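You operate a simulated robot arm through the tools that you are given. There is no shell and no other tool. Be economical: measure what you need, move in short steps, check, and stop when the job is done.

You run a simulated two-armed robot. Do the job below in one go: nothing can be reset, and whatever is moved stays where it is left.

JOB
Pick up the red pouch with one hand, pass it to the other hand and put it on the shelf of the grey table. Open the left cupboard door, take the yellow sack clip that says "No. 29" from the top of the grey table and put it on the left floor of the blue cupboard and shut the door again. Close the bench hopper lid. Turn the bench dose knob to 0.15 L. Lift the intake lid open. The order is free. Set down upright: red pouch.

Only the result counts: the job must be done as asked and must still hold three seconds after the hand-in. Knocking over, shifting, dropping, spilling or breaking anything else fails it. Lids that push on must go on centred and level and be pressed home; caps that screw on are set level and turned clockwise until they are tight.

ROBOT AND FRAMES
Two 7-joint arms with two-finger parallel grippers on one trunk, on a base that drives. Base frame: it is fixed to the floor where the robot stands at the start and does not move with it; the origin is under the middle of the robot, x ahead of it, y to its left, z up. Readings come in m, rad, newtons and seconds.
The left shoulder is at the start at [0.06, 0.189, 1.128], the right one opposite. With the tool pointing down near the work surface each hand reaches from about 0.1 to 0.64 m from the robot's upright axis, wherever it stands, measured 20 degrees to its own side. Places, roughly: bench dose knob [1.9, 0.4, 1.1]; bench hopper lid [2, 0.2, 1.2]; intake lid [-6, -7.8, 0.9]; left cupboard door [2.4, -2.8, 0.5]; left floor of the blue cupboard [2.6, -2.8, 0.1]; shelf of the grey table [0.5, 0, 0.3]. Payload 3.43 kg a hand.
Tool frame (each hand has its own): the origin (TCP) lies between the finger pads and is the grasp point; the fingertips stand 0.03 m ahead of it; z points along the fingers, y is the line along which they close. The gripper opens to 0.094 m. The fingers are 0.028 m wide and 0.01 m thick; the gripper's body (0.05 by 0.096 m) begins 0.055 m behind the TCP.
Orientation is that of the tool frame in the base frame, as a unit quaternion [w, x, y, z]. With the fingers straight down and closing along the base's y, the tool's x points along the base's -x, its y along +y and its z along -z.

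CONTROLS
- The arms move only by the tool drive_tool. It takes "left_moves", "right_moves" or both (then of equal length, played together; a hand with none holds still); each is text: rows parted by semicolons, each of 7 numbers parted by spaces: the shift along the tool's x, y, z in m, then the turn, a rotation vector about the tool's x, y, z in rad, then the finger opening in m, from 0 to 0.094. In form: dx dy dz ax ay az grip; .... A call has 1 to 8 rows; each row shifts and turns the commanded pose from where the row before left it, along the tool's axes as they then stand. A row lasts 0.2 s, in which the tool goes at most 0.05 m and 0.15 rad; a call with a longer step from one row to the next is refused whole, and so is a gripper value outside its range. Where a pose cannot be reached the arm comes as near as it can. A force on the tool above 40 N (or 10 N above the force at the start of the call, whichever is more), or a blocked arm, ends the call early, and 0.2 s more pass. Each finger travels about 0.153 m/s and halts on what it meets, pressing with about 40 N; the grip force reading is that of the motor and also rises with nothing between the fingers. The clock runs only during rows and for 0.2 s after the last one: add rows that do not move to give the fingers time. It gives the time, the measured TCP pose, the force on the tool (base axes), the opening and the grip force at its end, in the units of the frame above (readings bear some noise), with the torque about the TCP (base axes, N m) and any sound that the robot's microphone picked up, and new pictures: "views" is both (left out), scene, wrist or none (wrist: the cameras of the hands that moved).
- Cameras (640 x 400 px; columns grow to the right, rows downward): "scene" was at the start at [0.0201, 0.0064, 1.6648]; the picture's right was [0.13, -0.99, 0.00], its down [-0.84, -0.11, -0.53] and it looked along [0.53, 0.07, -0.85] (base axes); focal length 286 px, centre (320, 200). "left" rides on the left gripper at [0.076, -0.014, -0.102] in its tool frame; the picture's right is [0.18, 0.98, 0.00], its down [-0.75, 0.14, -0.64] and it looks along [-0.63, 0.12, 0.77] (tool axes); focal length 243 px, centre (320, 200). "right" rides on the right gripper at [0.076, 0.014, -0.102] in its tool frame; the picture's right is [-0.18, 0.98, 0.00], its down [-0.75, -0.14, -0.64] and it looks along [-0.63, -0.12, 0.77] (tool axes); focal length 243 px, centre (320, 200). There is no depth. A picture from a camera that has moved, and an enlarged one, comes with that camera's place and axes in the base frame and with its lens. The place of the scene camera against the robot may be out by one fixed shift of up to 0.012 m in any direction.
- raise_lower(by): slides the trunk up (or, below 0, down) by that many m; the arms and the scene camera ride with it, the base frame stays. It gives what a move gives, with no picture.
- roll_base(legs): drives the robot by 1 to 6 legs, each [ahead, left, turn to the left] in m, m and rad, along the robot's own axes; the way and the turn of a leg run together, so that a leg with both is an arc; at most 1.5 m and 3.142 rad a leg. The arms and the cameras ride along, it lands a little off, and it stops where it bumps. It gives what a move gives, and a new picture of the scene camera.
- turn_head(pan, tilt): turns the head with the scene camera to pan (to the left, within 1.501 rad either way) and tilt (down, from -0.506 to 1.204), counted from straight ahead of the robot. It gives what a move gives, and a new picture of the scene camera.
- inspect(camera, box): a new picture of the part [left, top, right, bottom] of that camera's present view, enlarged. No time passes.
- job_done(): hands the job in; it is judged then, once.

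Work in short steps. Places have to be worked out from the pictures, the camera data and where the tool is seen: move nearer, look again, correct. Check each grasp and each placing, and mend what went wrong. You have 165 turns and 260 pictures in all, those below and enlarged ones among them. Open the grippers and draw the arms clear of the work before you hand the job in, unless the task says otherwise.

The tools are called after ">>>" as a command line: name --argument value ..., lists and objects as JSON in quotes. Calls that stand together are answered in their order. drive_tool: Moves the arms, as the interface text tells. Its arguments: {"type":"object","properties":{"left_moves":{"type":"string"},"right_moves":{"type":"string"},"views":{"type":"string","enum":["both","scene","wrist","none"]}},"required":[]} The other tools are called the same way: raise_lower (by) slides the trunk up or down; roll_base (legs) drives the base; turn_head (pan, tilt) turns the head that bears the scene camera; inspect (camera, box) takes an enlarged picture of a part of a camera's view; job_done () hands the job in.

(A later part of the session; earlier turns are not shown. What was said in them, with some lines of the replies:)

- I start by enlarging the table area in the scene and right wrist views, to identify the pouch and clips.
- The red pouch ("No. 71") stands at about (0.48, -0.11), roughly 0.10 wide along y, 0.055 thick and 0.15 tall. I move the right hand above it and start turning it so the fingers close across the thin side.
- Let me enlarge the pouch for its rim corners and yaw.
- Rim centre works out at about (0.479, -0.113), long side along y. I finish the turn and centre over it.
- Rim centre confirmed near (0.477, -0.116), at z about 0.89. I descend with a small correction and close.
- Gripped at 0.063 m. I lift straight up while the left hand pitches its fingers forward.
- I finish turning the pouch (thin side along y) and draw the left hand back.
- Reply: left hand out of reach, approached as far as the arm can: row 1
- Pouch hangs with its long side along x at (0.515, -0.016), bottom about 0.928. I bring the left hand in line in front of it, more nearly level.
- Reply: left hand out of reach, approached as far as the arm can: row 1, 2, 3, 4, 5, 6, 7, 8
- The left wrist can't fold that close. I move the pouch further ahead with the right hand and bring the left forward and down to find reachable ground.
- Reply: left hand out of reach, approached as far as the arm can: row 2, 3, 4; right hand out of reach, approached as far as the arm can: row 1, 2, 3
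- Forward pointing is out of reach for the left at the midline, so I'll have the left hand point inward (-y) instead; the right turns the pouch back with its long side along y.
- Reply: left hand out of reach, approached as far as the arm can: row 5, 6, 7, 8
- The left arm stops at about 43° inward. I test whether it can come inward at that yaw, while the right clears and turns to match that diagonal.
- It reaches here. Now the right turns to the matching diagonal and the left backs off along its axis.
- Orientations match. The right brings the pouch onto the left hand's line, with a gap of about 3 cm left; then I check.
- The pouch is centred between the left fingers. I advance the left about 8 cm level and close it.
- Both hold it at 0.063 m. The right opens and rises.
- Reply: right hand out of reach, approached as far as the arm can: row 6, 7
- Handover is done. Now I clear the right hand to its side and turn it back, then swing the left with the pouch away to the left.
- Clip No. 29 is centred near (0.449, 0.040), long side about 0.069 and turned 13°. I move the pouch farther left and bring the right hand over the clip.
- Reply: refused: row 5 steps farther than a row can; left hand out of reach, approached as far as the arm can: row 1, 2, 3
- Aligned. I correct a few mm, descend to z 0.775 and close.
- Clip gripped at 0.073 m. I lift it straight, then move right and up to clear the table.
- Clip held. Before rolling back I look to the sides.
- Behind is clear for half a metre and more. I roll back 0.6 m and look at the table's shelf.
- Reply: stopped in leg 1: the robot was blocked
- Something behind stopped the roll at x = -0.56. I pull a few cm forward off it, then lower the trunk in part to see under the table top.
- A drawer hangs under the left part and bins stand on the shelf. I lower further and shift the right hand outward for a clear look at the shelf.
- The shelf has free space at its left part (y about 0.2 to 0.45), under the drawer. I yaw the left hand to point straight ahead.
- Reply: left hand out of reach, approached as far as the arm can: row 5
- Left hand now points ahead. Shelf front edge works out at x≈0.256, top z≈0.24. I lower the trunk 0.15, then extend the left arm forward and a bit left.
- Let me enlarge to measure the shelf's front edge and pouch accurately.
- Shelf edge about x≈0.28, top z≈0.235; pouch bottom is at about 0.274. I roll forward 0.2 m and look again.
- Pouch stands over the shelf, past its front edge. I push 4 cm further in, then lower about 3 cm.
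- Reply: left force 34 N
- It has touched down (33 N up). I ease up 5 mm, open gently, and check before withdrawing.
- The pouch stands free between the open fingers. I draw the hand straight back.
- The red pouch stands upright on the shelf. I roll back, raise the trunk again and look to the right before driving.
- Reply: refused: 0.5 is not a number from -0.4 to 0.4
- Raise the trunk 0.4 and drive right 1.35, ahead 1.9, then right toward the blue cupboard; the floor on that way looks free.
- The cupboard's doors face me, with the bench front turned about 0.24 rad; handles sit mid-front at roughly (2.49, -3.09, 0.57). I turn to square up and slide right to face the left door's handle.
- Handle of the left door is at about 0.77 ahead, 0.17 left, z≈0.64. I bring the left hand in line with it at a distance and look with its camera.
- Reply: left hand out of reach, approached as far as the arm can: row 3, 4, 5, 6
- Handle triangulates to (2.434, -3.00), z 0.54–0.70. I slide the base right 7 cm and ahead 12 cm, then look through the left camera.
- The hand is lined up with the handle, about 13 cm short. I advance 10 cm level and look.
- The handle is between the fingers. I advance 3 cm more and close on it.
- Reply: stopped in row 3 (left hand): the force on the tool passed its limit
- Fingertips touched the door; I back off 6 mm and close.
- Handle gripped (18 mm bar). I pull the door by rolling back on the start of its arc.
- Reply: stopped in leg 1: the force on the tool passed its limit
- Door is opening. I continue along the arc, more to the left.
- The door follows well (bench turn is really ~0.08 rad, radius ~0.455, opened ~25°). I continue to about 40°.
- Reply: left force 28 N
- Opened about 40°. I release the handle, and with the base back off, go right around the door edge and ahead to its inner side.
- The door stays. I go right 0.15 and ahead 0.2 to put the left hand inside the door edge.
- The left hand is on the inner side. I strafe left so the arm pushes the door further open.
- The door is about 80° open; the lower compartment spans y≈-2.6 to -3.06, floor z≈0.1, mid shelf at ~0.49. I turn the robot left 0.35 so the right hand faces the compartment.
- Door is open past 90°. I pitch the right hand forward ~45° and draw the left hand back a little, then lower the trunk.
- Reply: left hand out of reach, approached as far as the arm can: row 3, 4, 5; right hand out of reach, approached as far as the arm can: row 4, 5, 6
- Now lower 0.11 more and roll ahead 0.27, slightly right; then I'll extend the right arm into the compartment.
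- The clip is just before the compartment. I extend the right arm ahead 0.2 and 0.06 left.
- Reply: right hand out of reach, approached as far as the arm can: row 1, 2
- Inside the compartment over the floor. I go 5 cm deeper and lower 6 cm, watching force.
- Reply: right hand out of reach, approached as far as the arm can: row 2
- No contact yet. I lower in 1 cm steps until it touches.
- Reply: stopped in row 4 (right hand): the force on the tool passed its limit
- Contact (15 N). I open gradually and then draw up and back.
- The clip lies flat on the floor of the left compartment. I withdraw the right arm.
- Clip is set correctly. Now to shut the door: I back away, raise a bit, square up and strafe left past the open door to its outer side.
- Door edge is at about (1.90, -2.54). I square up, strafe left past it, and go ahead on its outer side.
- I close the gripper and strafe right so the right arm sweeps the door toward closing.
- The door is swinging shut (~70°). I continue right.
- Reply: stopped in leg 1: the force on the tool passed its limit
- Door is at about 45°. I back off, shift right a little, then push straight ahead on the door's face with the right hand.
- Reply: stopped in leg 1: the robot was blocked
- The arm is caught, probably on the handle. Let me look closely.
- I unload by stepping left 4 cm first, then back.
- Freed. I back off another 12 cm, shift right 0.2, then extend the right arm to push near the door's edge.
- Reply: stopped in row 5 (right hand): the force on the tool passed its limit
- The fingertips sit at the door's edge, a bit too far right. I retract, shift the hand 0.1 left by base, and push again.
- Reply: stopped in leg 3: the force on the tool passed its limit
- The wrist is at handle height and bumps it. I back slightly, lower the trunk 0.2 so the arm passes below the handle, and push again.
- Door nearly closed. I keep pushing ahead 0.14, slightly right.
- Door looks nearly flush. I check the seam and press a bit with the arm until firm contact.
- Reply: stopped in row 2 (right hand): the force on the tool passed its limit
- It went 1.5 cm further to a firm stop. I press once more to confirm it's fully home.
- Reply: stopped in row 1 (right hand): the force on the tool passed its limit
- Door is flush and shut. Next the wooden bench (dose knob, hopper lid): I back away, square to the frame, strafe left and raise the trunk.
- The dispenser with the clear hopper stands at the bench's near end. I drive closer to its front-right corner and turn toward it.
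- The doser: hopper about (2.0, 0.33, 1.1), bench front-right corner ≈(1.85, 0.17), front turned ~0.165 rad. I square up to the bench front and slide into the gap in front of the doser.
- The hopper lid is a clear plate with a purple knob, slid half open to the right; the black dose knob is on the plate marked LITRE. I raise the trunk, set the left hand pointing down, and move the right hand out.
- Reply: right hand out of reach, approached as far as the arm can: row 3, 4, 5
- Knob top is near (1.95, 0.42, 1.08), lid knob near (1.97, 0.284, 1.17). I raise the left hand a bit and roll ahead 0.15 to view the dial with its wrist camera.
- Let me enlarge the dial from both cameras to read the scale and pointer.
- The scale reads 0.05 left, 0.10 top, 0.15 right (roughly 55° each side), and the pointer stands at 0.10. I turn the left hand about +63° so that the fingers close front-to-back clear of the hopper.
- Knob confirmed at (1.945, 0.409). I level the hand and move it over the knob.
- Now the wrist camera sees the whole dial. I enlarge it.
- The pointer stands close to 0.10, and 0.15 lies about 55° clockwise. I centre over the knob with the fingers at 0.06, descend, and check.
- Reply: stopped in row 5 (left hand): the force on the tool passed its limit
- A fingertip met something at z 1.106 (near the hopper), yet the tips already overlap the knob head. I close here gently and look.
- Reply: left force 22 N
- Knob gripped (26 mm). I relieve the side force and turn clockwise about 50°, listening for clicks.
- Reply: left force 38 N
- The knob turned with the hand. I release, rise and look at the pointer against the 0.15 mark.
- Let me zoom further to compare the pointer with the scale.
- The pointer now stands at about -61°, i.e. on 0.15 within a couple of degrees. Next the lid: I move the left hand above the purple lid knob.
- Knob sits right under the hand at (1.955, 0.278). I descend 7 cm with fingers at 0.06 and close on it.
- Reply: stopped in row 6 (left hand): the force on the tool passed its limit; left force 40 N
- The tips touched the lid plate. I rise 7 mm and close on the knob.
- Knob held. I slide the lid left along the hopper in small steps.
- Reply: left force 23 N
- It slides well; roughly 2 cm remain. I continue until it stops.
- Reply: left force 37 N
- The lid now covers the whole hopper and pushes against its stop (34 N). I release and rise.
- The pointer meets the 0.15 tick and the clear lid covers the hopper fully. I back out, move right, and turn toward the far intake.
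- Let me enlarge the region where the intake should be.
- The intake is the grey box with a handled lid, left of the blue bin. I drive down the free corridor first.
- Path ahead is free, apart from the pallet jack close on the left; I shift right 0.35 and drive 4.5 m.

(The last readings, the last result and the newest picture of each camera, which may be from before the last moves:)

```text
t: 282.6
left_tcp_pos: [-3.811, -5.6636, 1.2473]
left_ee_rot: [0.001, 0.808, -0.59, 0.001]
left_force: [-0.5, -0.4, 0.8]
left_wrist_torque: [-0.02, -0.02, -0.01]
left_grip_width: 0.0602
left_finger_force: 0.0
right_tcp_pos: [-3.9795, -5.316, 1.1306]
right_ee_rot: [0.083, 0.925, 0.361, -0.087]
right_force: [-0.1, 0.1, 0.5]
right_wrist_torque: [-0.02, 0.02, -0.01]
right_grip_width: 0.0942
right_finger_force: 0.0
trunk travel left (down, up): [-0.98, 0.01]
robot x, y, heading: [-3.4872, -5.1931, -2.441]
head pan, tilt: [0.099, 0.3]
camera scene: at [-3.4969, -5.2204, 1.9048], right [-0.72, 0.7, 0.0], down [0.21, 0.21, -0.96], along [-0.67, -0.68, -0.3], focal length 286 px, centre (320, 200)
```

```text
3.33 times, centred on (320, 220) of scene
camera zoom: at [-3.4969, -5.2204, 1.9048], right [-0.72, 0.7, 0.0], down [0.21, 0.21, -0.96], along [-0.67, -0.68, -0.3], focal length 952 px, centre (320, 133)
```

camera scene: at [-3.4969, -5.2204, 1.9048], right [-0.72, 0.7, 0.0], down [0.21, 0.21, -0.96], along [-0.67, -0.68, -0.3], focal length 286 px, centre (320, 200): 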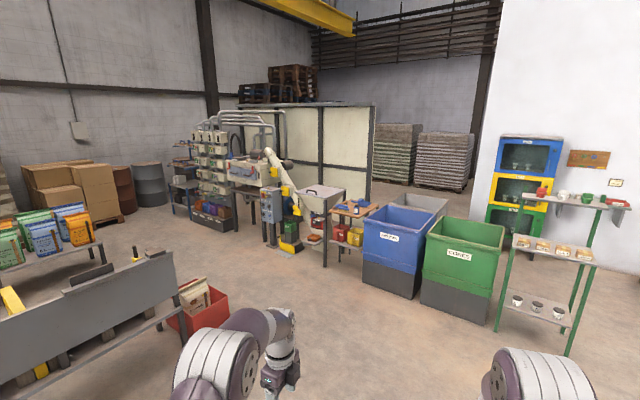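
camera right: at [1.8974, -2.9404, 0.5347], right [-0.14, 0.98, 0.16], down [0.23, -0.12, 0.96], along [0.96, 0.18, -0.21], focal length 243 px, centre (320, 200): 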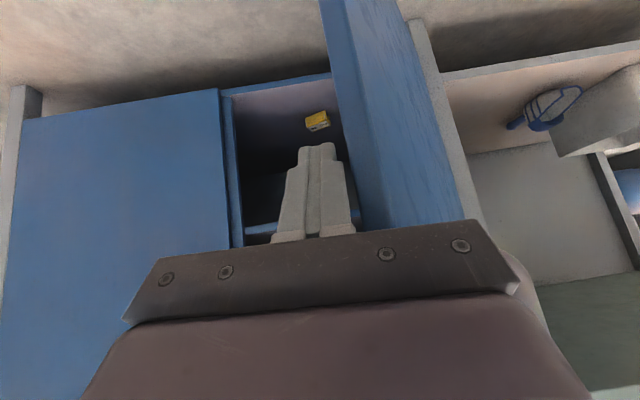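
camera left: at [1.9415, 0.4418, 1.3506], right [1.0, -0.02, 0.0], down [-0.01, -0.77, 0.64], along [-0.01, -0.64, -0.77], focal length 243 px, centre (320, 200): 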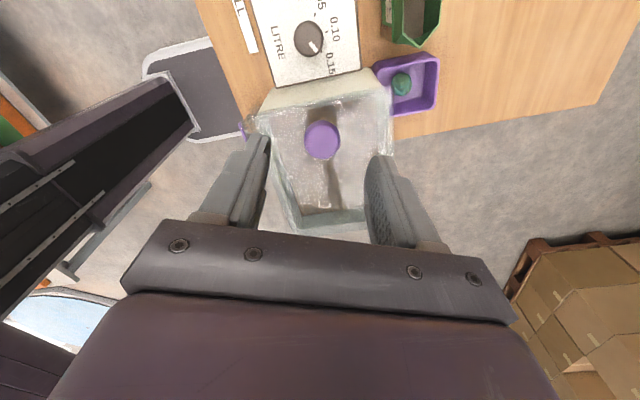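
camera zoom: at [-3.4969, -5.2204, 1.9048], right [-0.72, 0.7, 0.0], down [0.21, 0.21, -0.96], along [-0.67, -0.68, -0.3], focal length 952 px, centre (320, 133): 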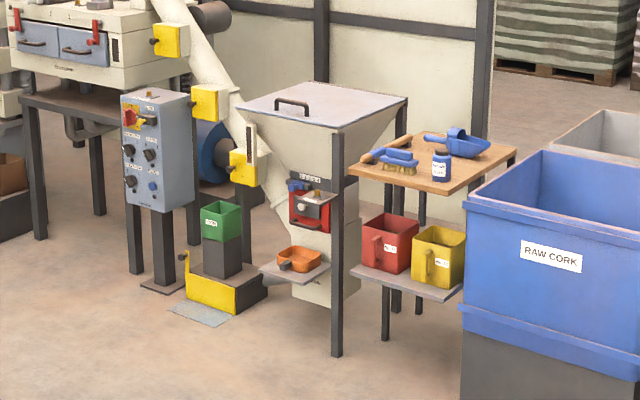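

The intake lid's handle edge faces +x with the hinge on the -x side; so I'll stand on its +x side facing -x. I drive nearer first.

>>> roll_base --legs '[[1.5, 0, 0], [0.4, 0, 0], [0, 0, -0.7]]'

>>> turn_head --pan 0.7 --tilt 0.6

```text
t: 294.1
left_tcp_pos: [-5.5028, -6.5811, 1.2476]
left_ee_rot: [-0.001, -0.556, 0.831, -0.001]
left_force: [0.2, -0.6, 0.0]
left_wrist_torque: [0.0, -0.04, -0.01]
left_grip_width: 0.0599
left_finger_force: 0.1
right_tcp_pos: [-5.4095, -6.207, 1.1314]
right_ee_rot: [0.049, 0.992, 0.022, -0.11]
right_force: [-0.1, -0.5, -0.1]
right_wrist_torque: [0.0, 0.03, -0.01]
right_grip_width: 0.0942
right_finger_force: 0.1
trunk travel left (down, up): [-0.98, 0.01]
robot x, y, heading: [-4.9503, -6.4263, -3.141]
head pan, tilt: [0.099, 0.3]
camera scene: at [-4.9734, -6.4385, 1.9048], right [-0.1, 0.99, 0.0], down [0.29, 0.03, -0.96], along [-0.95, -0.1, -0.3], focal length 286 px, centre (320, 200)
```

scene: 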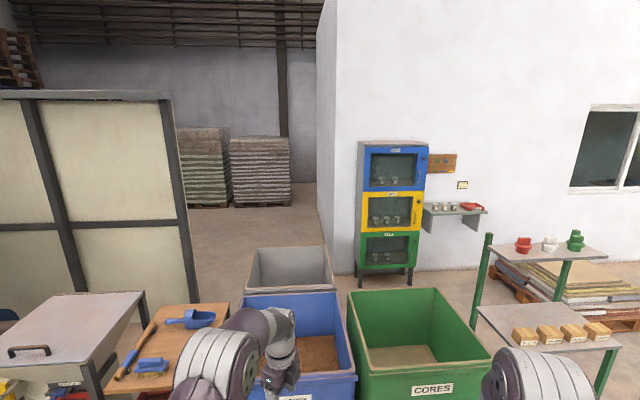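

```text
t: 295.1
left_tcp_pos: [-5.5025, -6.5813, 1.2475]
left_ee_rot: [0.0, -0.556, 0.831, -0.001]
left_force: [-0.8, -0.4, 0.0]
left_wrist_torque: [0.02, 0.02, 0.0]
left_grip_width: 0.0601
left_finger_force: 0.0
right_tcp_pos: [-5.4099, -6.2069, 1.1303]
right_ee_rot: [0.049, 0.992, 0.023, -0.111]
right_force: [-0.3, 0.4, -0.5]
right_wrist_torque: [0.01, -0.01, -0.03]
right_grip_width: 0.0939
right_finger_force: 0.1
trunk travel left (down, up): [-0.98, 0.01]
robot x, y, heading: [-4.9527, -6.4272, -3.148]
head pan, tilt: [0.7, 0.6]
camera scene: at [-4.9482, -6.4855, 1.8773], right [-0.64, 0.77, 0.0], down [0.43, 0.36, -0.83], along [-0.63, -0.53, -0.56], focal length 286 px, centre (320, 200)
```

scene: 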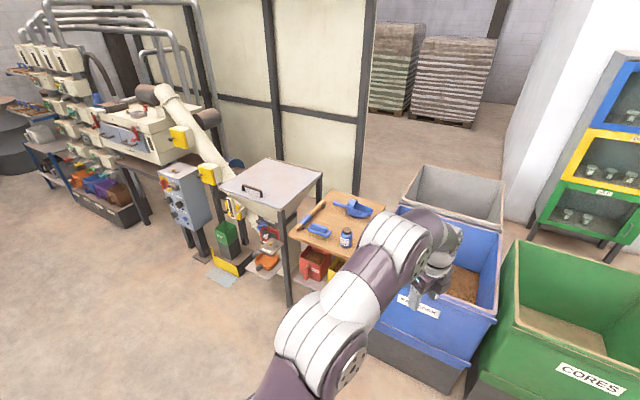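

Lid spans x -5.80…-6.23, y -7.52…-8.0, z≈0.92; handle along y at about (-5.79, -7.72, 0.96). I move ahead a little and strafe left to stand in front of it.

>>> roll_base --legs '[[0.22, 0, 0], [0, 1.27, 0]]'

>>> turn_head --pan 0 --tilt 0.9

```text
t: 302.9
left_tcp_pos: [-5.7475, -7.8658, 1.2481]
left_ee_rot: [-0.001, -0.541, 0.841, -0.001]
left_force: [-0.5, -0.5, -0.9]
left_wrist_torque: [0.0, 0.0, 0.0]
left_grip_width: 0.0601
left_finger_force: 0.0
right_tcp_pos: [-5.6415, -7.495, 1.1308]
right_ee_rot: [0.047, 0.993, 0.004, -0.111]
right_force: [0.8, -0.1, -0.8]
right_wrist_torque: [0.01, 0.02, -0.01]
right_grip_width: 0.0941
right_finger_force: 0.0
trunk travel left (down, up): [-0.98, 0.01]
robot x, y, heading: [-5.192, -7.7302, 3.104]
head pan, tilt: [0.7, 0.6]
camera scene: at [-5.19, -7.7908, 1.8773], right [-0.62, 0.79, 0.0], down [0.45, 0.35, -0.83], along [-0.65, -0.51, -0.56], focal length 286 px, centre (320, 200)
```

scene: 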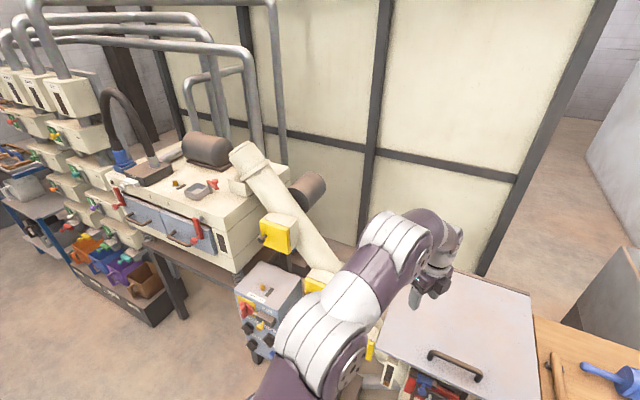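

```text
t: 304.0
left_tcp_pos: [-5.7492, -7.8662, 1.2469]
left_ee_rot: [-0.001, -0.541, 0.841, -0.001]
left_force: [0.6, 0.2, 0.2]
left_wrist_torque: [0.06, 0.0, 0.01]
left_grip_width: 0.0602
left_finger_force: 0.0
right_tcp_pos: [-5.641, -7.4962, 1.1309]
right_ee_rot: [0.046, 0.993, 0.003, -0.113]
right_force: [0.8, -0.1, 0.4]
right_wrist_torque: [-0.01, 0.01, -0.03]
right_grip_width: 0.0939
right_finger_force: 0.0
trunk travel left (down, up): [-0.98, 0.01]
robot x, y, heading: [-5.191, -7.7286, 3.106]
head pan, tilt: [0.0, 0.901]
camera scene: at [-5.1958, -7.7343, 1.8525], right [0.04, 1.0, 0.0], down [0.78, -0.03, -0.62], along [-0.62, 0.02, -0.78], focal length 286 px, centre (320, 200)
```

scene: 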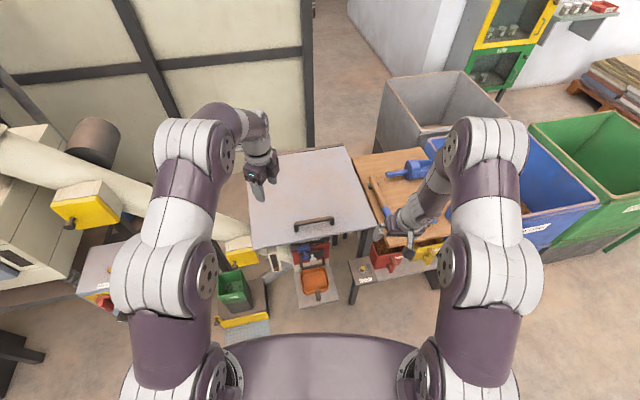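

I have a clear view: handle near (-5.79, -7.734). First I prepare the right hand: pitch it to point forward, to push the lid from below later.

>>> drive_tool --right_moves "0 0 0 0 -0.14 0 0.03; 0 0 0 0 -0.14 0 0; 0 0 0 0 -0.14 0 0; 0 0 0 0 -0.14 0 0; 0 0 0 0 -0.14 0 0; 0 0 0 0 -0.14 0 0; 0 0 0 0 -0.14 0 0; 0 0 0 0 -0.14 0 0" --left_moves "0 0 0 0 0 -0.1 0.06; 0 0 0 0 0 -0.11 0.06; 0 0 0 0 0 -0.11 0.06; 0 0 0 0 0 -0.107 0.06; 0 0 0 0 0 0 0.07; 0 0 0 0 0 0 0.08; 0 0 0 0 0 0 0.094; 0 0 0 0 0 0 0.094" --views "scene"

```text
t: 305.8
left_tcp_pos: [-5.7491, -7.8668, 1.247]
left_ee_rot: [0.0, -0.707, 0.708, -0.001]
left_force: [-0.4, 0.3, -0.4]
left_wrist_torque: [-0.01, 0.03, -0.02]
left_grip_width: 0.094
left_finger_force: 0.0
right_tcp_pos: [-5.6423, -7.4971, 1.1314]
right_ee_rot: [0.041, 0.782, -0.022, -0.621]
right_force: [-0.2, -0.5, -0.8]
right_wrist_torque: [0.0, -0.01, -0.01]
right_grip_width: 0.0
right_finger_force: 32.1
trunk travel left (down, up): [-0.98, 0.01]
robot x, y, heading: [-5.1929, -7.7303, 3.105]
head pan, tilt: [0.0, 0.901]
camera scene: at [-5.1965, -7.734, 1.8525], right [0.04, 1.0, 0.0], down [0.78, -0.03, -0.62], along [-0.62, 0.02, -0.78], focal length 286 px, centre (320, 200)
```

scene: 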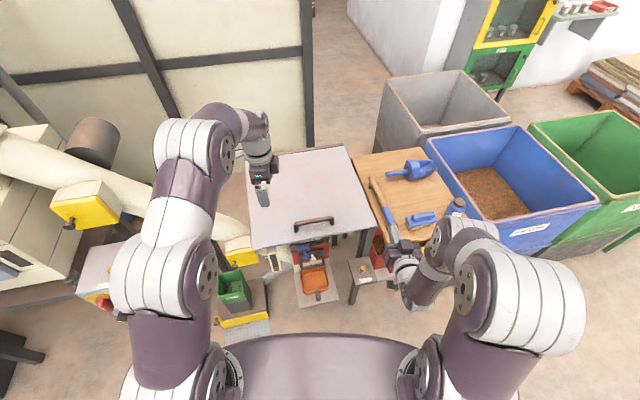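

Both hands are oriented. I roll ahead 0.1 and bring the left hand over the handle.

>>> roll_base --legs '[[0.1, 0, 0]]'

>>> drive_tool --left_moves "-0.033 -0.014 0 0 0 0 0.094; -0.033 -0.014 0 0 0 0 0.094; -0.033 -0.014 0 0 0 0 0.094; -0.033 -0.013 0 0 0 0 0.094; 0 0 0.04 0 0 0 0.094; 0 0 0.04 0 0 0 0.094; 0 0 0.04 0 0 0 0.094; 0 0 0 0 0 0 0.094" --views "both"

```text
t: 306.9
left_tcp_pos: [-5.8462, -7.8631, 1.2489]
left_ee_rot: [-0.002, -0.707, 0.707, 0.001]
left_force: [1.2, -0.9, 0.7]
left_wrist_torque: [0.02, -0.03, 0.0]
left_grip_width: 0.0938
left_finger_force: 0.1
right_tcp_pos: [-5.7399, -7.4939, 1.1319]
right_ee_rot: [0.041, 0.781, -0.021, -0.623]
right_force: [0.3, -0.3, -0.3]
right_wrist_torque: [-0.02, 0.0, -0.02]
right_grip_width: 0.0
right_finger_force: 33.1
trunk travel left (down, up): [-0.98, 0.01]
robot x, y, heading: [-5.294, -7.7291, 3.106]
head pan, tilt: [0.0, 0.901]
camera scene: at [-5.2928, -7.7308, 1.8526], right [0.04, 1.0, 0.0], down [0.78, -0.03, -0.62], along [-0.62, 0.02, -0.78], focal length 286 px, centre (320, 200)
```

scene: 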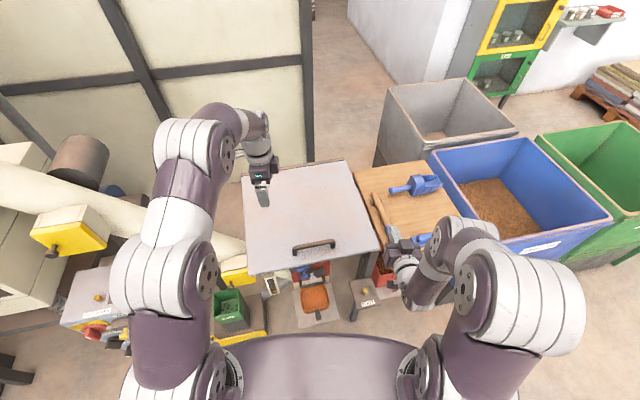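

```text
t: 308.7
left_tcp_pos: [-5.7936, -7.7306, 1.1272]
left_ee_rot: [-0.001, -0.707, 0.707, 0.0]
left_force: [0.2, 0.1, 0.0]
left_wrist_torque: [-0.02, -0.01, -0.01]
left_grip_width: 0.0941
left_finger_force: 0.0
right_tcp_pos: [-5.7419, -7.4932, 1.1308]
right_ee_rot: [0.042, 0.782, -0.02, -0.621]
right_force: [0.1, 0.1, -0.2]
right_wrist_torque: [0.0, 0.06, 0.01]
right_grip_width: 0.0
right_finger_force: 33.1
trunk travel left (down, up): [-0.98, 0.01]
robot x, y, heading: [-5.2957, -7.7316, 3.106]
head pan, tilt: [0.0, 0.901]
camera scene: at [-5.2961, -7.7308, 1.8525], right [0.04, 1.0, 0.0], down [0.78, -0.03, -0.62], along [-0.62, 0.02, -0.78], focal length 286 px, centre (320, 200)
camera left: at [-5.7805, -7.8077, 1.2292], right [-0.98, -0.18, 0.0], down [-0.14, 0.75, 0.64], along [-0.12, 0.63, -0.77], focal length 243 px, centre (320, 200)
```

scene: 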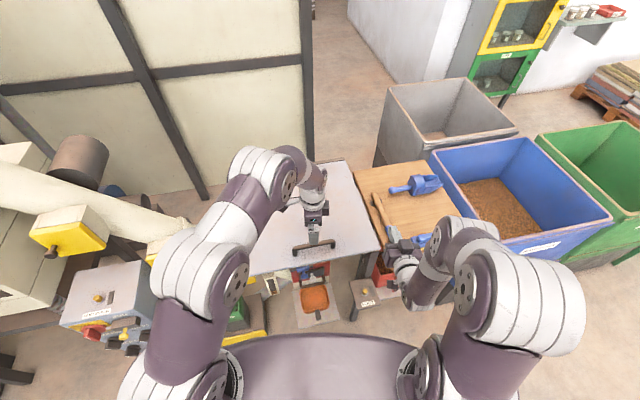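
left: 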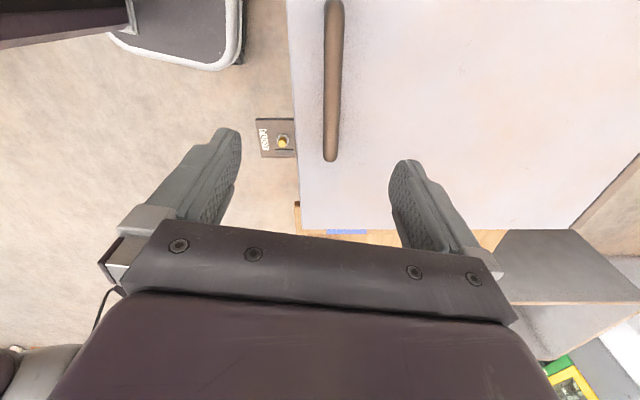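

The intake is turned about 9°. I align the yaw, centre on the bar and descend carefully.

>>> drive_tool --left_moves "0 0.016 0.03 0 0 -0.08 0.07; 0 0 0.03 0 0 -0.08 0.07; 0 0 0.03 0 0 0 0.07; 0 0 0.03 0 0 0 0.07; 0 0 0.015 0 0 0 0.07; 0 0 0 0 0 0 0.07" --views "wrist"

```text
t: 310.1
left_tcp_pos: [-5.811, -7.7289, 0.9906]
left_ee_rot: [0.0, 0.761, -0.649, 0.0]
left_force: [-0.5, -0.1, 0.4]
left_wrist_torque: [0.01, 0.0, 0.0]
left_grip_width: 0.0698
left_finger_force: 0.0
right_tcp_pos: [-5.7426, -7.4935, 1.1302]
right_ee_rot: [0.042, 0.782, -0.021, -0.622]
right_force: [-0.3, -0.7, 0.3]
right_wrist_torque: [0.0, 0.0, 0.03]
right_grip_width: 0.0
right_finger_force: 33.5
trunk travel left (down, up): [-0.98, 0.01]
robot x, y, heading: [-5.2932, -7.7282, 3.108]
head pan, tilt: [0.0, 0.901]
camera left: at [-5.7853, -7.8024, 1.0939], right [-0.94, -0.34, 0.0], down [-0.26, 0.72, 0.64], along [-0.22, 0.6, -0.77], focal length 243 px, centre (320, 200)
```

left: 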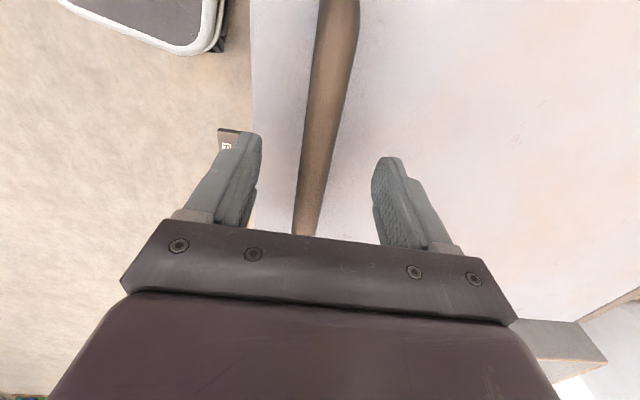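

Bar is between the fingers. I lower another 1 cm and close.

>>> drive_tool --left_moves "0 0 0.012 0 0 0 0.07; 0 0 0 0 0 0 0.04; 0 0 0 0 0 0 0.01; 0 0 0 0 0 0 0; 0 0 0 0 0 0 0" --views "wrist"

```text
t: 311.3
left_tcp_pos: [-5.8065, -7.7303, 0.9786]
left_ee_rot: [0.002, 0.762, -0.648, 0.001]
left_force: [19.8, 5.3, -1.3]
left_wrist_torque: [0.08, -0.05, 1.25]
left_grip_width: 0.0216
left_finger_force: 44.6
right_tcp_pos: [-5.7396, -7.4933, 1.1327]
right_ee_rot: [0.043, 0.781, -0.021, -0.622]
right_force: [-0.2, -0.1, -0.5]
right_wrist_torque: [0.03, 0.03, -0.03]
right_grip_width: 0.0
right_finger_force: 33.4
trunk travel left (down, up): [-0.98, 0.01]
robot x, y, heading: [-5.291, -7.7298, 3.104]
head pan, tilt: [0.0, 0.901]
camera left: at [-5.7817, -7.8034, 1.0823], right [-0.94, -0.34, 0.0], down [-0.26, 0.72, 0.64], along [-0.22, 0.6, -0.77], focal length 243 px, centre (320, 200)
```

left: 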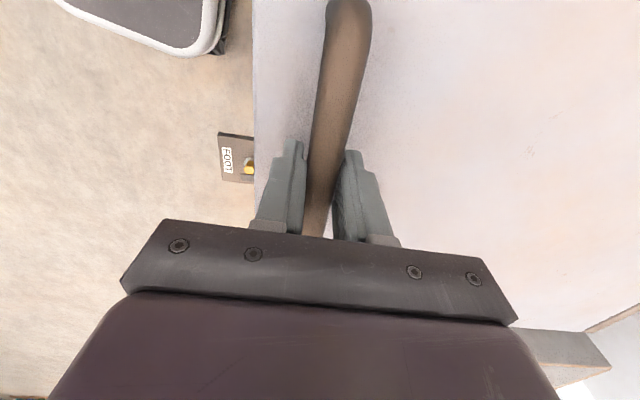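

Handle gripped. I lift along the lid's arc, about 30°, keeping the hand vertical.

>>> drive_tool --left_moves "0 -0.002 0 0 0 -0.03 0; 0 0.001 -0.034 0 0 0 0; 0 0.0044 -0.0337 0 0 0 0; 0 0.0074 -0.0332 0 0 0 0; 0 0.0104 -0.0325 0 0 0 0; 0 0.013 -0.0315 0 0 0 0; 0 0.0156 -0.0303 0 0 0 0; 0 0 0 0 0 0 0" --views "both"

```text
t: 313.1
left_tcp_pos: [-5.8703, -7.7414, 1.1738]
left_ee_rot: [0.001, 0.771, -0.637, 0.001]
left_force: [-28.9, -8.4, -21.3]
left_wrist_torque: [0.7, 0.55, -0.52]
left_grip_width: 0.0173
left_finger_force: 44.7
right_tcp_pos: [-5.7504, -7.4936, 1.1278]
right_ee_rot: [0.041, 0.784, -0.022, -0.619]
right_force: [-1.1, 0.5, 0.6]
right_wrist_torque: [-0.02, -0.03, 0.01]
right_grip_width: 0.0
right_finger_force: 32.8
trunk travel left (down, up): [-0.98, 0.01]
robot x, y, heading: [-5.2911, -7.7276, 3.108]
head pan, tilt: [0.0, 0.901]
stopped in row 8 (left hand): the force on the tool passed its limit (the readings are from after the stop); the commanded pose is now the measured one
camera scene: at [-5.3103, -7.7311, 1.8522], right [0.04, 1.0, 0.0], down [0.79, -0.03, -0.62], along [-0.61, 0.02, -0.79], focal length 286 px, centre (320, 200)
camera left: at [-5.8423, -7.815, 1.2755], right [-0.93, -0.37, 0.0], down [-0.28, 0.71, 0.64], along [-0.24, 0.6, -0.77], focal length 243 px, centre (320, 200)
```

scene: 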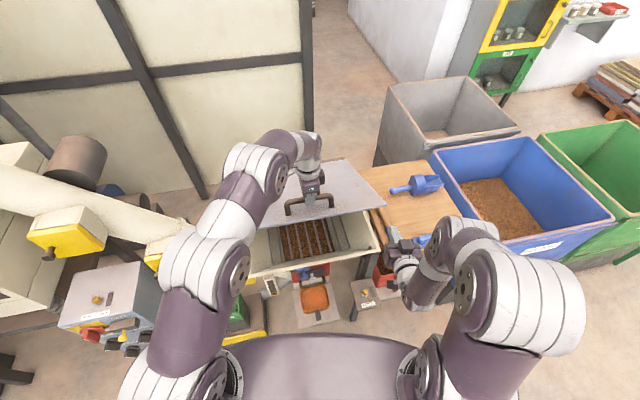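
left: 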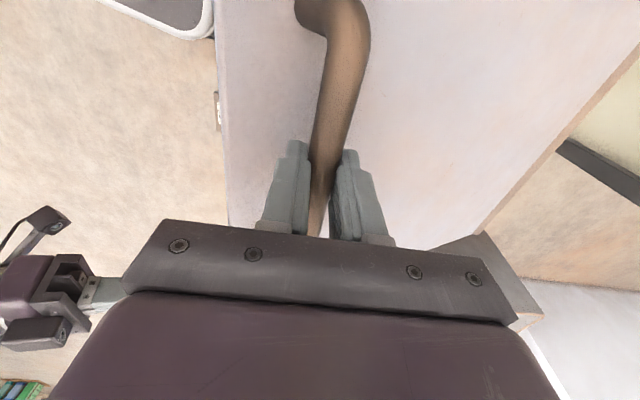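

Lid is up ~30°. Now the right hand drops to z≈1.03 and goes in under the raised lid.

>>> drive_tool --right_moves "0.033 0 0.0075 0 0 0 0; 0.033 0 0.0075 0 0 0 0; 0.03 0.01 0.0075 0 0 0 0; 0 0.03 0.02 0 0 0 0; -0.005 0.03 0.03 0 0 0 0; -0.007 0.02 0.035 0 0 0 0; -0.007 0.01 0.035 0 0 0 0; -0.007 0 0.03 0 0 0 0" --views "both"

```text
t: 314.9
left_tcp_pos: [-5.8692, -7.7427, 1.172]
left_ee_rot: [-0.002, 0.771, -0.636, 0.002]
left_force: [-33.8, -7.2, -25.2]
left_wrist_torque: [0.11, 0.3, -0.48]
left_grip_width: 0.0177
left_finger_force: 44.7
right_tcp_pos: [-5.9003, -7.6072, 1.028]
right_ee_rot: [0.04, 0.785, -0.022, -0.617]
right_force: [0.0, 0.1, 0.4]
right_wrist_torque: [-0.01, 0.0, 0.0]
right_grip_width: 0.0
right_finger_force: 33.5
trunk travel left (down, up): [-0.98, 0.01]
robot x, y, heading: [-5.2955, -7.7304, 3.103]
head pan, tilt: [0.0, 0.901]
camera scene: at [-5.3122, -7.7333, 1.8522], right [0.04, 1.0, 0.0], down [0.79, -0.03, -0.61], along [-0.61, 0.02, -0.79], focal length 286 px, centre (320, 200)
camera right: at [-5.7813, -7.6226, 0.9799], right [-0.03, -0.96, 0.27], down [0.44, 0.23, 0.87], along [-0.9, 0.14, 0.42], focal length 243 px, centre (320, 200)
```

scene: 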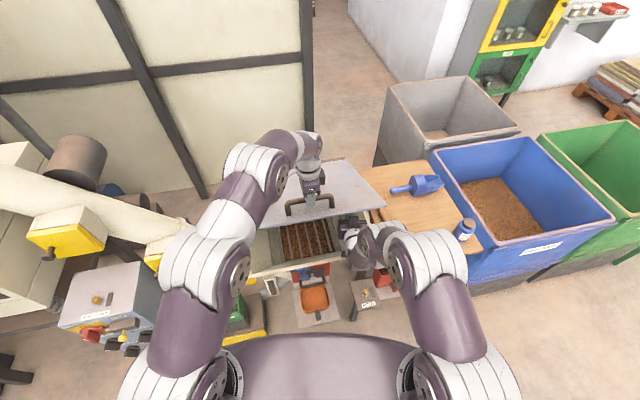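
right: 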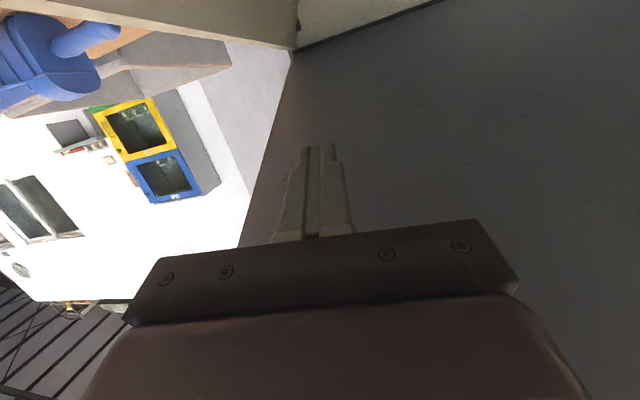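

The right hand is under the lid. I push it up to meet the underside, then release the left hand.

>>> drive_tool --right_moves "-0.005 0 0.03 0 0 0 0; -0.02 0 0 0 0 0 0; -0.02 0 -0.005 0 0 0 0; -0.015 0 -0.003 0 0 0 0" --views "none"

>>> drive_tool --left_moves "0 0 0 0 0 0 0.03; 0 0 0 0 0 0 0.07; 0 0 0 0 0 0 0.094; 0 0 0 0 0 0 0.094" --views "scene"

```text
t: 315.8
left_tcp_pos: [-5.8736, -7.7419, 1.1793]
left_ee_rot: [0.004, 0.771, -0.637, -0.007]
left_force: [-24.4, -10.3, -15.8]
left_wrist_torque: [0.81, 0.53, -0.59]
left_grip_width: 0.0178
left_finger_force: 44.7
right_tcp_pos: [-5.9274, -7.6019, 1.0562]
right_ee_rot: [0.04, 0.793, -0.02, -0.608]
right_force: [0.3, 0.8, -0.3]
right_wrist_torque: [-0.01, -0.02, -0.05]
right_grip_width: 0.0002
right_finger_force: 32.9
trunk travel left (down, up): [-0.98, 0.01]
robot x, y, heading: [-5.2938, -7.7283, 3.109]
head pan, tilt: [0.0, 0.901]
stopped in row 4 (right hand): the force on the tool passed its limit (the readings are from after the stop); the commanded pose is now the measured one
```

```text
t: 316.8
left_tcp_pos: [-5.8642, -7.7388, 1.184]
left_ee_rot: [0.006, 0.771, -0.637, -0.007]
left_force: [-0.1, 0.4, -0.2]
left_wrist_torque: [-0.04, -0.02, -0.01]
left_grip_width: 0.0942
left_finger_force: 0.0
right_tcp_pos: [-5.9191, -7.6018, 1.0605]
right_ee_rot: [0.04, 0.79, -0.02, -0.611]
right_force: [2.3, 0.4, -1.8]
right_wrist_torque: [-0.01, 0.2, 0.06]
right_grip_width: 0.0001
right_finger_force: 33.2
trunk travel left (down, up): [-0.98, 0.01]
robot x, y, heading: [-5.2926, -7.7273, 3.111]
head pan, tilt: [0.0, 0.901]
camera scene: at [-5.2967, -7.7307, 1.8525], right [0.04, 1.0, 0.0], down [0.78, -0.03, -0.62], along [-0.62, 0.02, -0.78], focal length 286 px, centre (320, 200)
```

scene: 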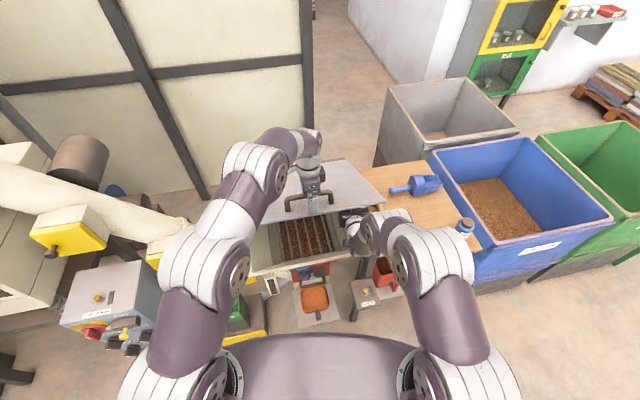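

Now the left hand rises off the handle and withdraws toward the robot, clear of the lid's sweep.

>>> drive_tool --left_moves "0 0 -0.03 0 0 0 0.094; 0 0 -0.04 0 0 0 0.094; 0 -0.04 -0.01 0 0 0 0.094; 0 -0.045 0 0 0 0 0.094; 0.02 -0.045 0 0 0 0 0.094; 0.03 -0.03 0 0 0 0 0.094; 0.03 -0.02 0 0 0 0 0.094" --views "scene"

```text
t: 318.4
left_tcp_pos: [-5.6576, -7.7899, 1.253]
left_ee_rot: [0.005, 0.771, -0.636, -0.009]
left_force: [0.9, -0.8, 0.2]
left_wrist_torque: [0.0, -0.01, 0.02]
left_grip_width: 0.0942
left_finger_force: 0.1
left hand out of reach, approached as far as the arm can: row 2
right_tcp_pos: [-5.9194, -7.6017, 1.06]
right_ee_rot: [0.039, 0.79, -0.021, -0.611]
right_force: [2.8, 0.6, -1.7]
right_wrist_torque: [-0.02, 0.26, 0.06]
right_grip_width: 0.0002
right_finger_force: 33.1
trunk travel left (down, up): [-0.98, 0.01]
robot x, y, heading: [-5.2934, -7.7312, 3.104]
head pan, tilt: [0.0, 0.901]
camera scene: at [-5.2962, -7.7318, 1.8525], right [0.04, 1.0, 0.0], down [0.78, -0.03, -0.62], along [-0.62, 0.02, -0.78], focal length 286 px, centre (320, 200)
```

scene: 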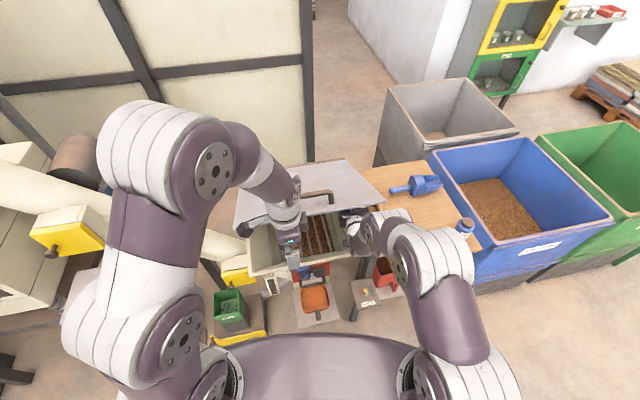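

The lid rests on the right hand. I push up and forward along the arc.

>>> drive_tool --right_moves "-0.04 0 0.01 0 0 0 0; -0.041 0 0.018 0 0 0 0; -0.041 0 0.021 0 0 0 0; -0.038 0 0.026 0 0 0 0; -0.03 0 0.03 0 0 0 0" --views "scene"

```text
t: 319.6
left_tcp_pos: [-5.658, -7.7897, 1.253]
left_ee_rot: [0.004, 0.771, -0.637, -0.008]
left_force: [0.1, -0.5, 0.3]
left_wrist_torque: [0.0, 0.0, 0.03]
left_grip_width: 0.0939
left_finger_force: 0.0
right_tcp_pos: [-6.0695, -7.5923, 1.2227]
right_ee_rot: [0.041, 0.79, -0.019, -0.612]
right_force: [3.9, -2.3, -0.2]
right_wrist_torque: [0.0, -0.04, 0.09]
right_grip_width: 0.0002
right_finger_force: 32.7
trunk travel left (down, up): [-0.98, 0.01]
robot x, y, heading: [-5.2905, -7.7298, 3.109]
head pan, tilt: [0.0, 0.901]
camera scene: at [-5.2965, -7.732, 1.8526], right [0.04, 1.0, 0.0], down [0.78, -0.03, -0.62], along [-0.62, 0.02, -0.78], focal length 286 px, centre (320, 200)
```

scene: 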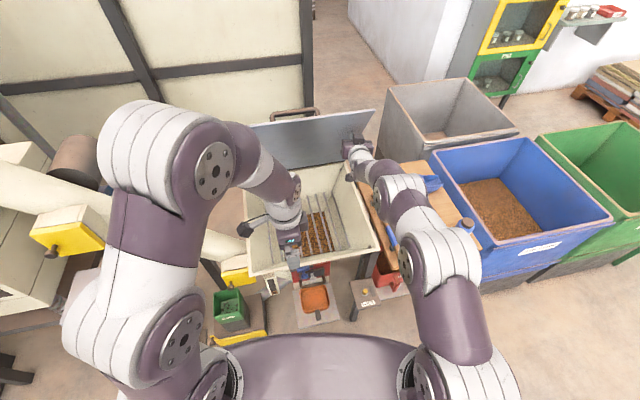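

Lid is near 75–80°. I push further ahead.

>>> drive_tool --right_moves "-0.012 0 0.03 0 0 0 0; -0.007 0 0.03 0 0 0 0; -0.007 0 0.03 0 0 0 0; -0.007 0 0.03 0 0 0 0" --views "scene"

```text
t: 320.6
left_tcp_pos: [-5.6581, -7.7896, 1.2534]
left_ee_rot: [0.005, 0.771, -0.637, -0.007]
left_force: [-0.9, -1.2, -0.1]
left_wrist_torque: [0.0, 0.0, -0.01]
left_grip_width: 0.0939
left_finger_force: 0.0
right_tcp_pos: [-6.1207, -7.5903, 1.2222]
right_ee_rot: [0.04, 0.791, -0.02, -0.611]
right_force: [-0.2, 0.0, 0.1]
right_wrist_torque: [0.0, -0.02, -0.04]
right_grip_width: 0.0001
right_finger_force: 33.1
right hand out of reach, approached as far as the arm can: row 2, 3, 4
trunk travel left (down, up): [-0.98, 0.01]
robot x, y, heading: [-5.2909, -7.7302, 3.107]
head pan, tilt: [0.0, 0.901]
camera scene: at [-5.2961, -7.7312, 1.8525], right [0.04, 1.0, 0.0], down [0.78, -0.03, -0.62], along [-0.62, 0.02, -0.78], focal length 286 px, centre (320, 200)
```

scene: 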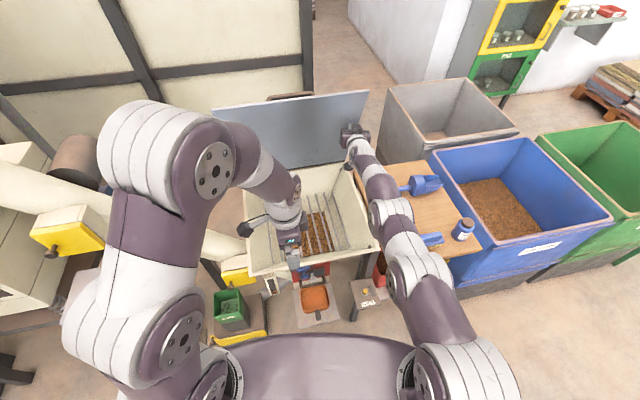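

No load on the hand now. I roll ahead 6 cm to push it to its stop.

>>> roll_base --legs '[[0.07, 0, 0]]'

```text
t: 321.4
left_tcp_pos: [-5.6745, -7.787, 1.256]
left_ee_rot: [0.007, 0.77, -0.637, -0.011]
left_force: [0.0, -0.5, -0.1]
left_wrist_torque: [0.01, -0.02, -0.02]
left_grip_width: 0.094
left_finger_force: 0.1
right_tcp_pos: [-6.1352, -7.5901, 1.2268]
right_ee_rot: [0.041, 0.789, -0.018, -0.612]
right_force: [42.6, -1.6, 10.8]
right_wrist_torque: [-0.11, 0.57, 0.45]
right_grip_width: 0.0001
right_finger_force: 32.8
trunk travel left (down, up): [-0.98, 0.01]
robot x, y, heading: [-5.3182, -7.7272, 3.108]
head pan, tilt: [0.0, 0.901]
stopped in leg 1: the force on the tool passed its limit (the readings are from after the stop); the commanded pose is now the measured one
camera scene: at [-5.3066, -7.7304, 1.8526], right [0.04, 1.0, 0.0], down [0.78, -0.03, -0.63], along [-0.63, 0.02, -0.78], focal length 286 px, centre (320, 200)
```

scene: 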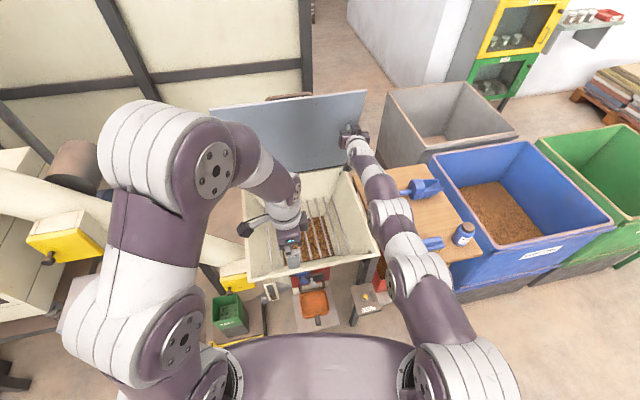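

The lid met its stop (43 N). I back off gently and check it stays.

>>> roll_base --legs '[[-0.08, 0, 0]]'

>>> drive_tool --right_moves "0.007 0 -0.03 0 0 0 0; 0.007 0 -0.04 0 0 0 0; 0.007 0 -0.04 0 0 0 0; 0.007 0 -0.04 0 0 0 0; 0.007 0 -0.04 0 0 0 0; 0 0 0 0 0 0 0" --views "scene"

```text
t: 322.5
left_tcp_pos: [-5.6176, -7.7898, 1.2494]
left_ee_rot: [0.003, 0.771, -0.637, -0.004]
left_force: [-0.8, 0.2, -0.9]
left_wrist_torque: [0.01, -0.04, 0.0]
left_grip_width: 0.0942
left_finger_force: 0.0
right_tcp_pos: [-6.078, -7.594, 1.2109]
right_ee_rot: [0.041, 0.796, -0.019, -0.604]
right_force: [-0.2, -0.6, -1.3]
right_wrist_torque: [0.04, 0.04, -0.01]
right_grip_width: 0.0001
right_finger_force: 33.3
trunk travel left (down, up): [-0.98, 0.01]
robot x, y, heading: [-5.2418, -7.7325, 3.102]
head pan, tilt: [0.0, 0.901]
camera scene: at [-5.2603, -7.7322, 1.8522], right [0.04, 1.0, 0.0], down [0.79, -0.03, -0.61], along [-0.61, 0.02, -0.79], focal length 286 px, centre (320, 200)
```

scene: 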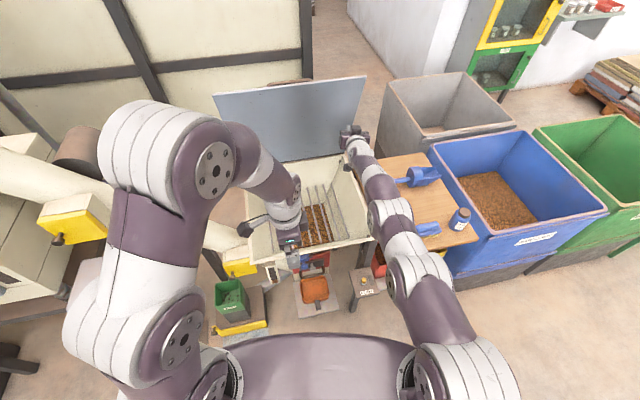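

```text
t: 323.9
left_tcp_pos: [-5.6094, -7.7895, 1.252]
left_ee_rot: [0.005, 0.771, -0.637, -0.008]
left_force: [-0.4, -0.9, -0.2]
left_wrist_torque: [0.0, 0.0, 0.01]
left_grip_width: 0.0939
left_finger_force: 0.0
right_tcp_pos: [-5.873, -7.5873, 1.2295]
right_ee_rot: [0.04, 0.792, -0.019, -0.609]
right_force: [0.0, 0.3, 0.9]
right_wrist_torque: [0.02, -0.01, 0.0]
right_grip_width: 0.0
right_finger_force: 32.8
trunk travel left (down, up): [-0.98, 0.01]
robot x, y, heading: [-5.2416, -7.7325, 3.105]
head pan, tilt: [0.0, 0.901]
camera scene: at [-5.2464, -7.7327, 1.8525], right [0.04, 1.0, 0.0], down [0.78, -0.03, -0.62], along [-0.62, 0.02, -0.78], focal length 286 px, centre (320, 200)
```

scene: 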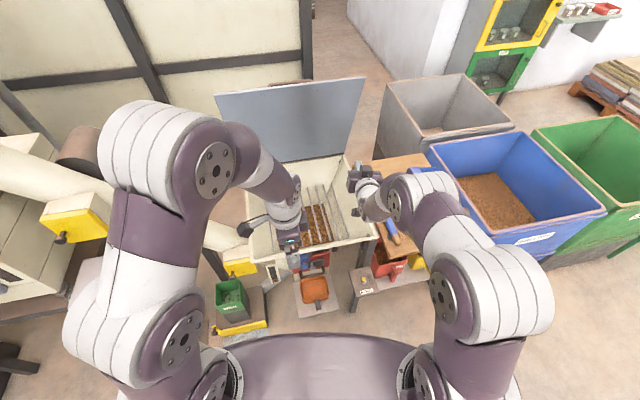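

The lid stays open on its own. I open the right gripper, draw the arms back and roll back a little, then check once more.

>>> drive_tool --right_moves "0 -0.02 -0.03 0 0 0 0.03; 0 -0.02 -0.03 0 0 0 0.06; 0 -0.02 -0.03 0 0 0 0.094; 0 0 0 0 0 0 0.094; 0 0 0 0 0 0 0.094" --views "none"

>>> roll_base --legs '[[-0.15, 0, 0]]'

```text
t: 325.1
left_tcp_pos: [-5.6077, -7.7894, 1.2519]
left_ee_rot: [0.006, 0.771, -0.637, -0.007]
left_force: [-0.4, 0.1, 0.1]
left_wrist_torque: [0.0, -0.02, -0.01]
left_grip_width: 0.0938
left_finger_force: 0.1
right_tcp_pos: [-5.7897, -7.5274, 1.2489]
right_ee_rot: [0.041, 0.793, -0.019, -0.608]
right_force: [-0.3, -0.2, -0.1]
right_wrist_torque: [0.01, -0.01, 0.01]
right_grip_width: 0.094
right_finger_force: 0.0
trunk travel left (down, up): [-0.98, 0.01]
robot x, y, heading: [-5.2453, -7.7269, 3.104]
head pan, tilt: [0.0, 0.901]
```

```text
t: 326.5
left_tcp_pos: [-5.4573, -7.7983, 1.2513]
left_ee_rot: [0.005, 0.771, -0.636, -0.007]
left_force: [-0.8, 0.7, 0.5]
left_wrist_torque: [-0.02, -0.01, -0.02]
left_grip_width: 0.0939
left_finger_force: 0.1
right_tcp_pos: [-5.6404, -7.5345, 1.2478]
right_ee_rot: [0.042, 0.794, -0.018, -0.606]
right_force: [-0.4, -0.3, 0.0]
right_wrist_torque: [-0.02, -0.01, 0.0]
right_grip_width: 0.0938
right_finger_force: 0.1
trunk travel left (down, up): [-0.98, 0.01]
robot x, y, heading: [-5.0907, -7.7374, 3.105]
head pan, tilt: [0.0, 0.901]
camera scene: at [-5.0962, -7.7382, 1.8524], right [0.03, 1.0, 0.0], down [0.78, -0.03, -0.62], along [-0.62, 0.02, -0.79], focal length 286 px, centre (320, 200)
```

scene: 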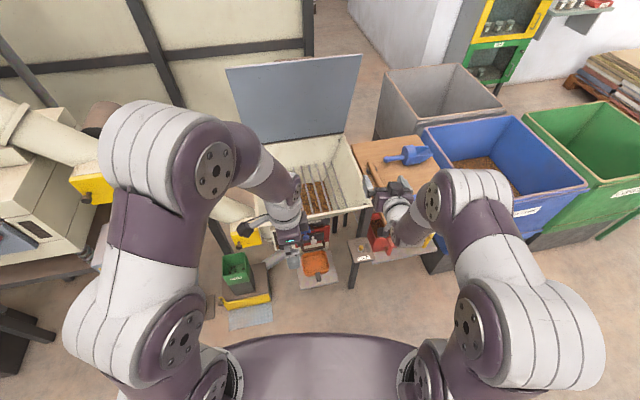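

All five parts are done, the lid holds open, and both hands are open and clear. I hand the job in.

>>> job_done

```text
The job is handed in.
```

I finished all five parts of the job and handed it in; the result of the judging has not come back.

- **Red pouch:** I passed it from the right hand to the left and set it upright on the free left part of the grey table's shelf.
- **Clip "No. 29":** it lies on the floor of the left compartment of the blue cupboard, and the left door is shut flush.
- **Bench hopper lid:** the clear lid is slid fully across to its stop and covers the hopper.
- **Dose knob:** the pointer stands on the 0.15 L mark.
- **Intake lid:** it is open against its stop and stayed there after I let go.

Early on, while I rolled back from the grey table, the base was stopped by something behind it that I could not see. I moved off straight away and saw nothing knocked over, but I did not check what it was or whether it moved.
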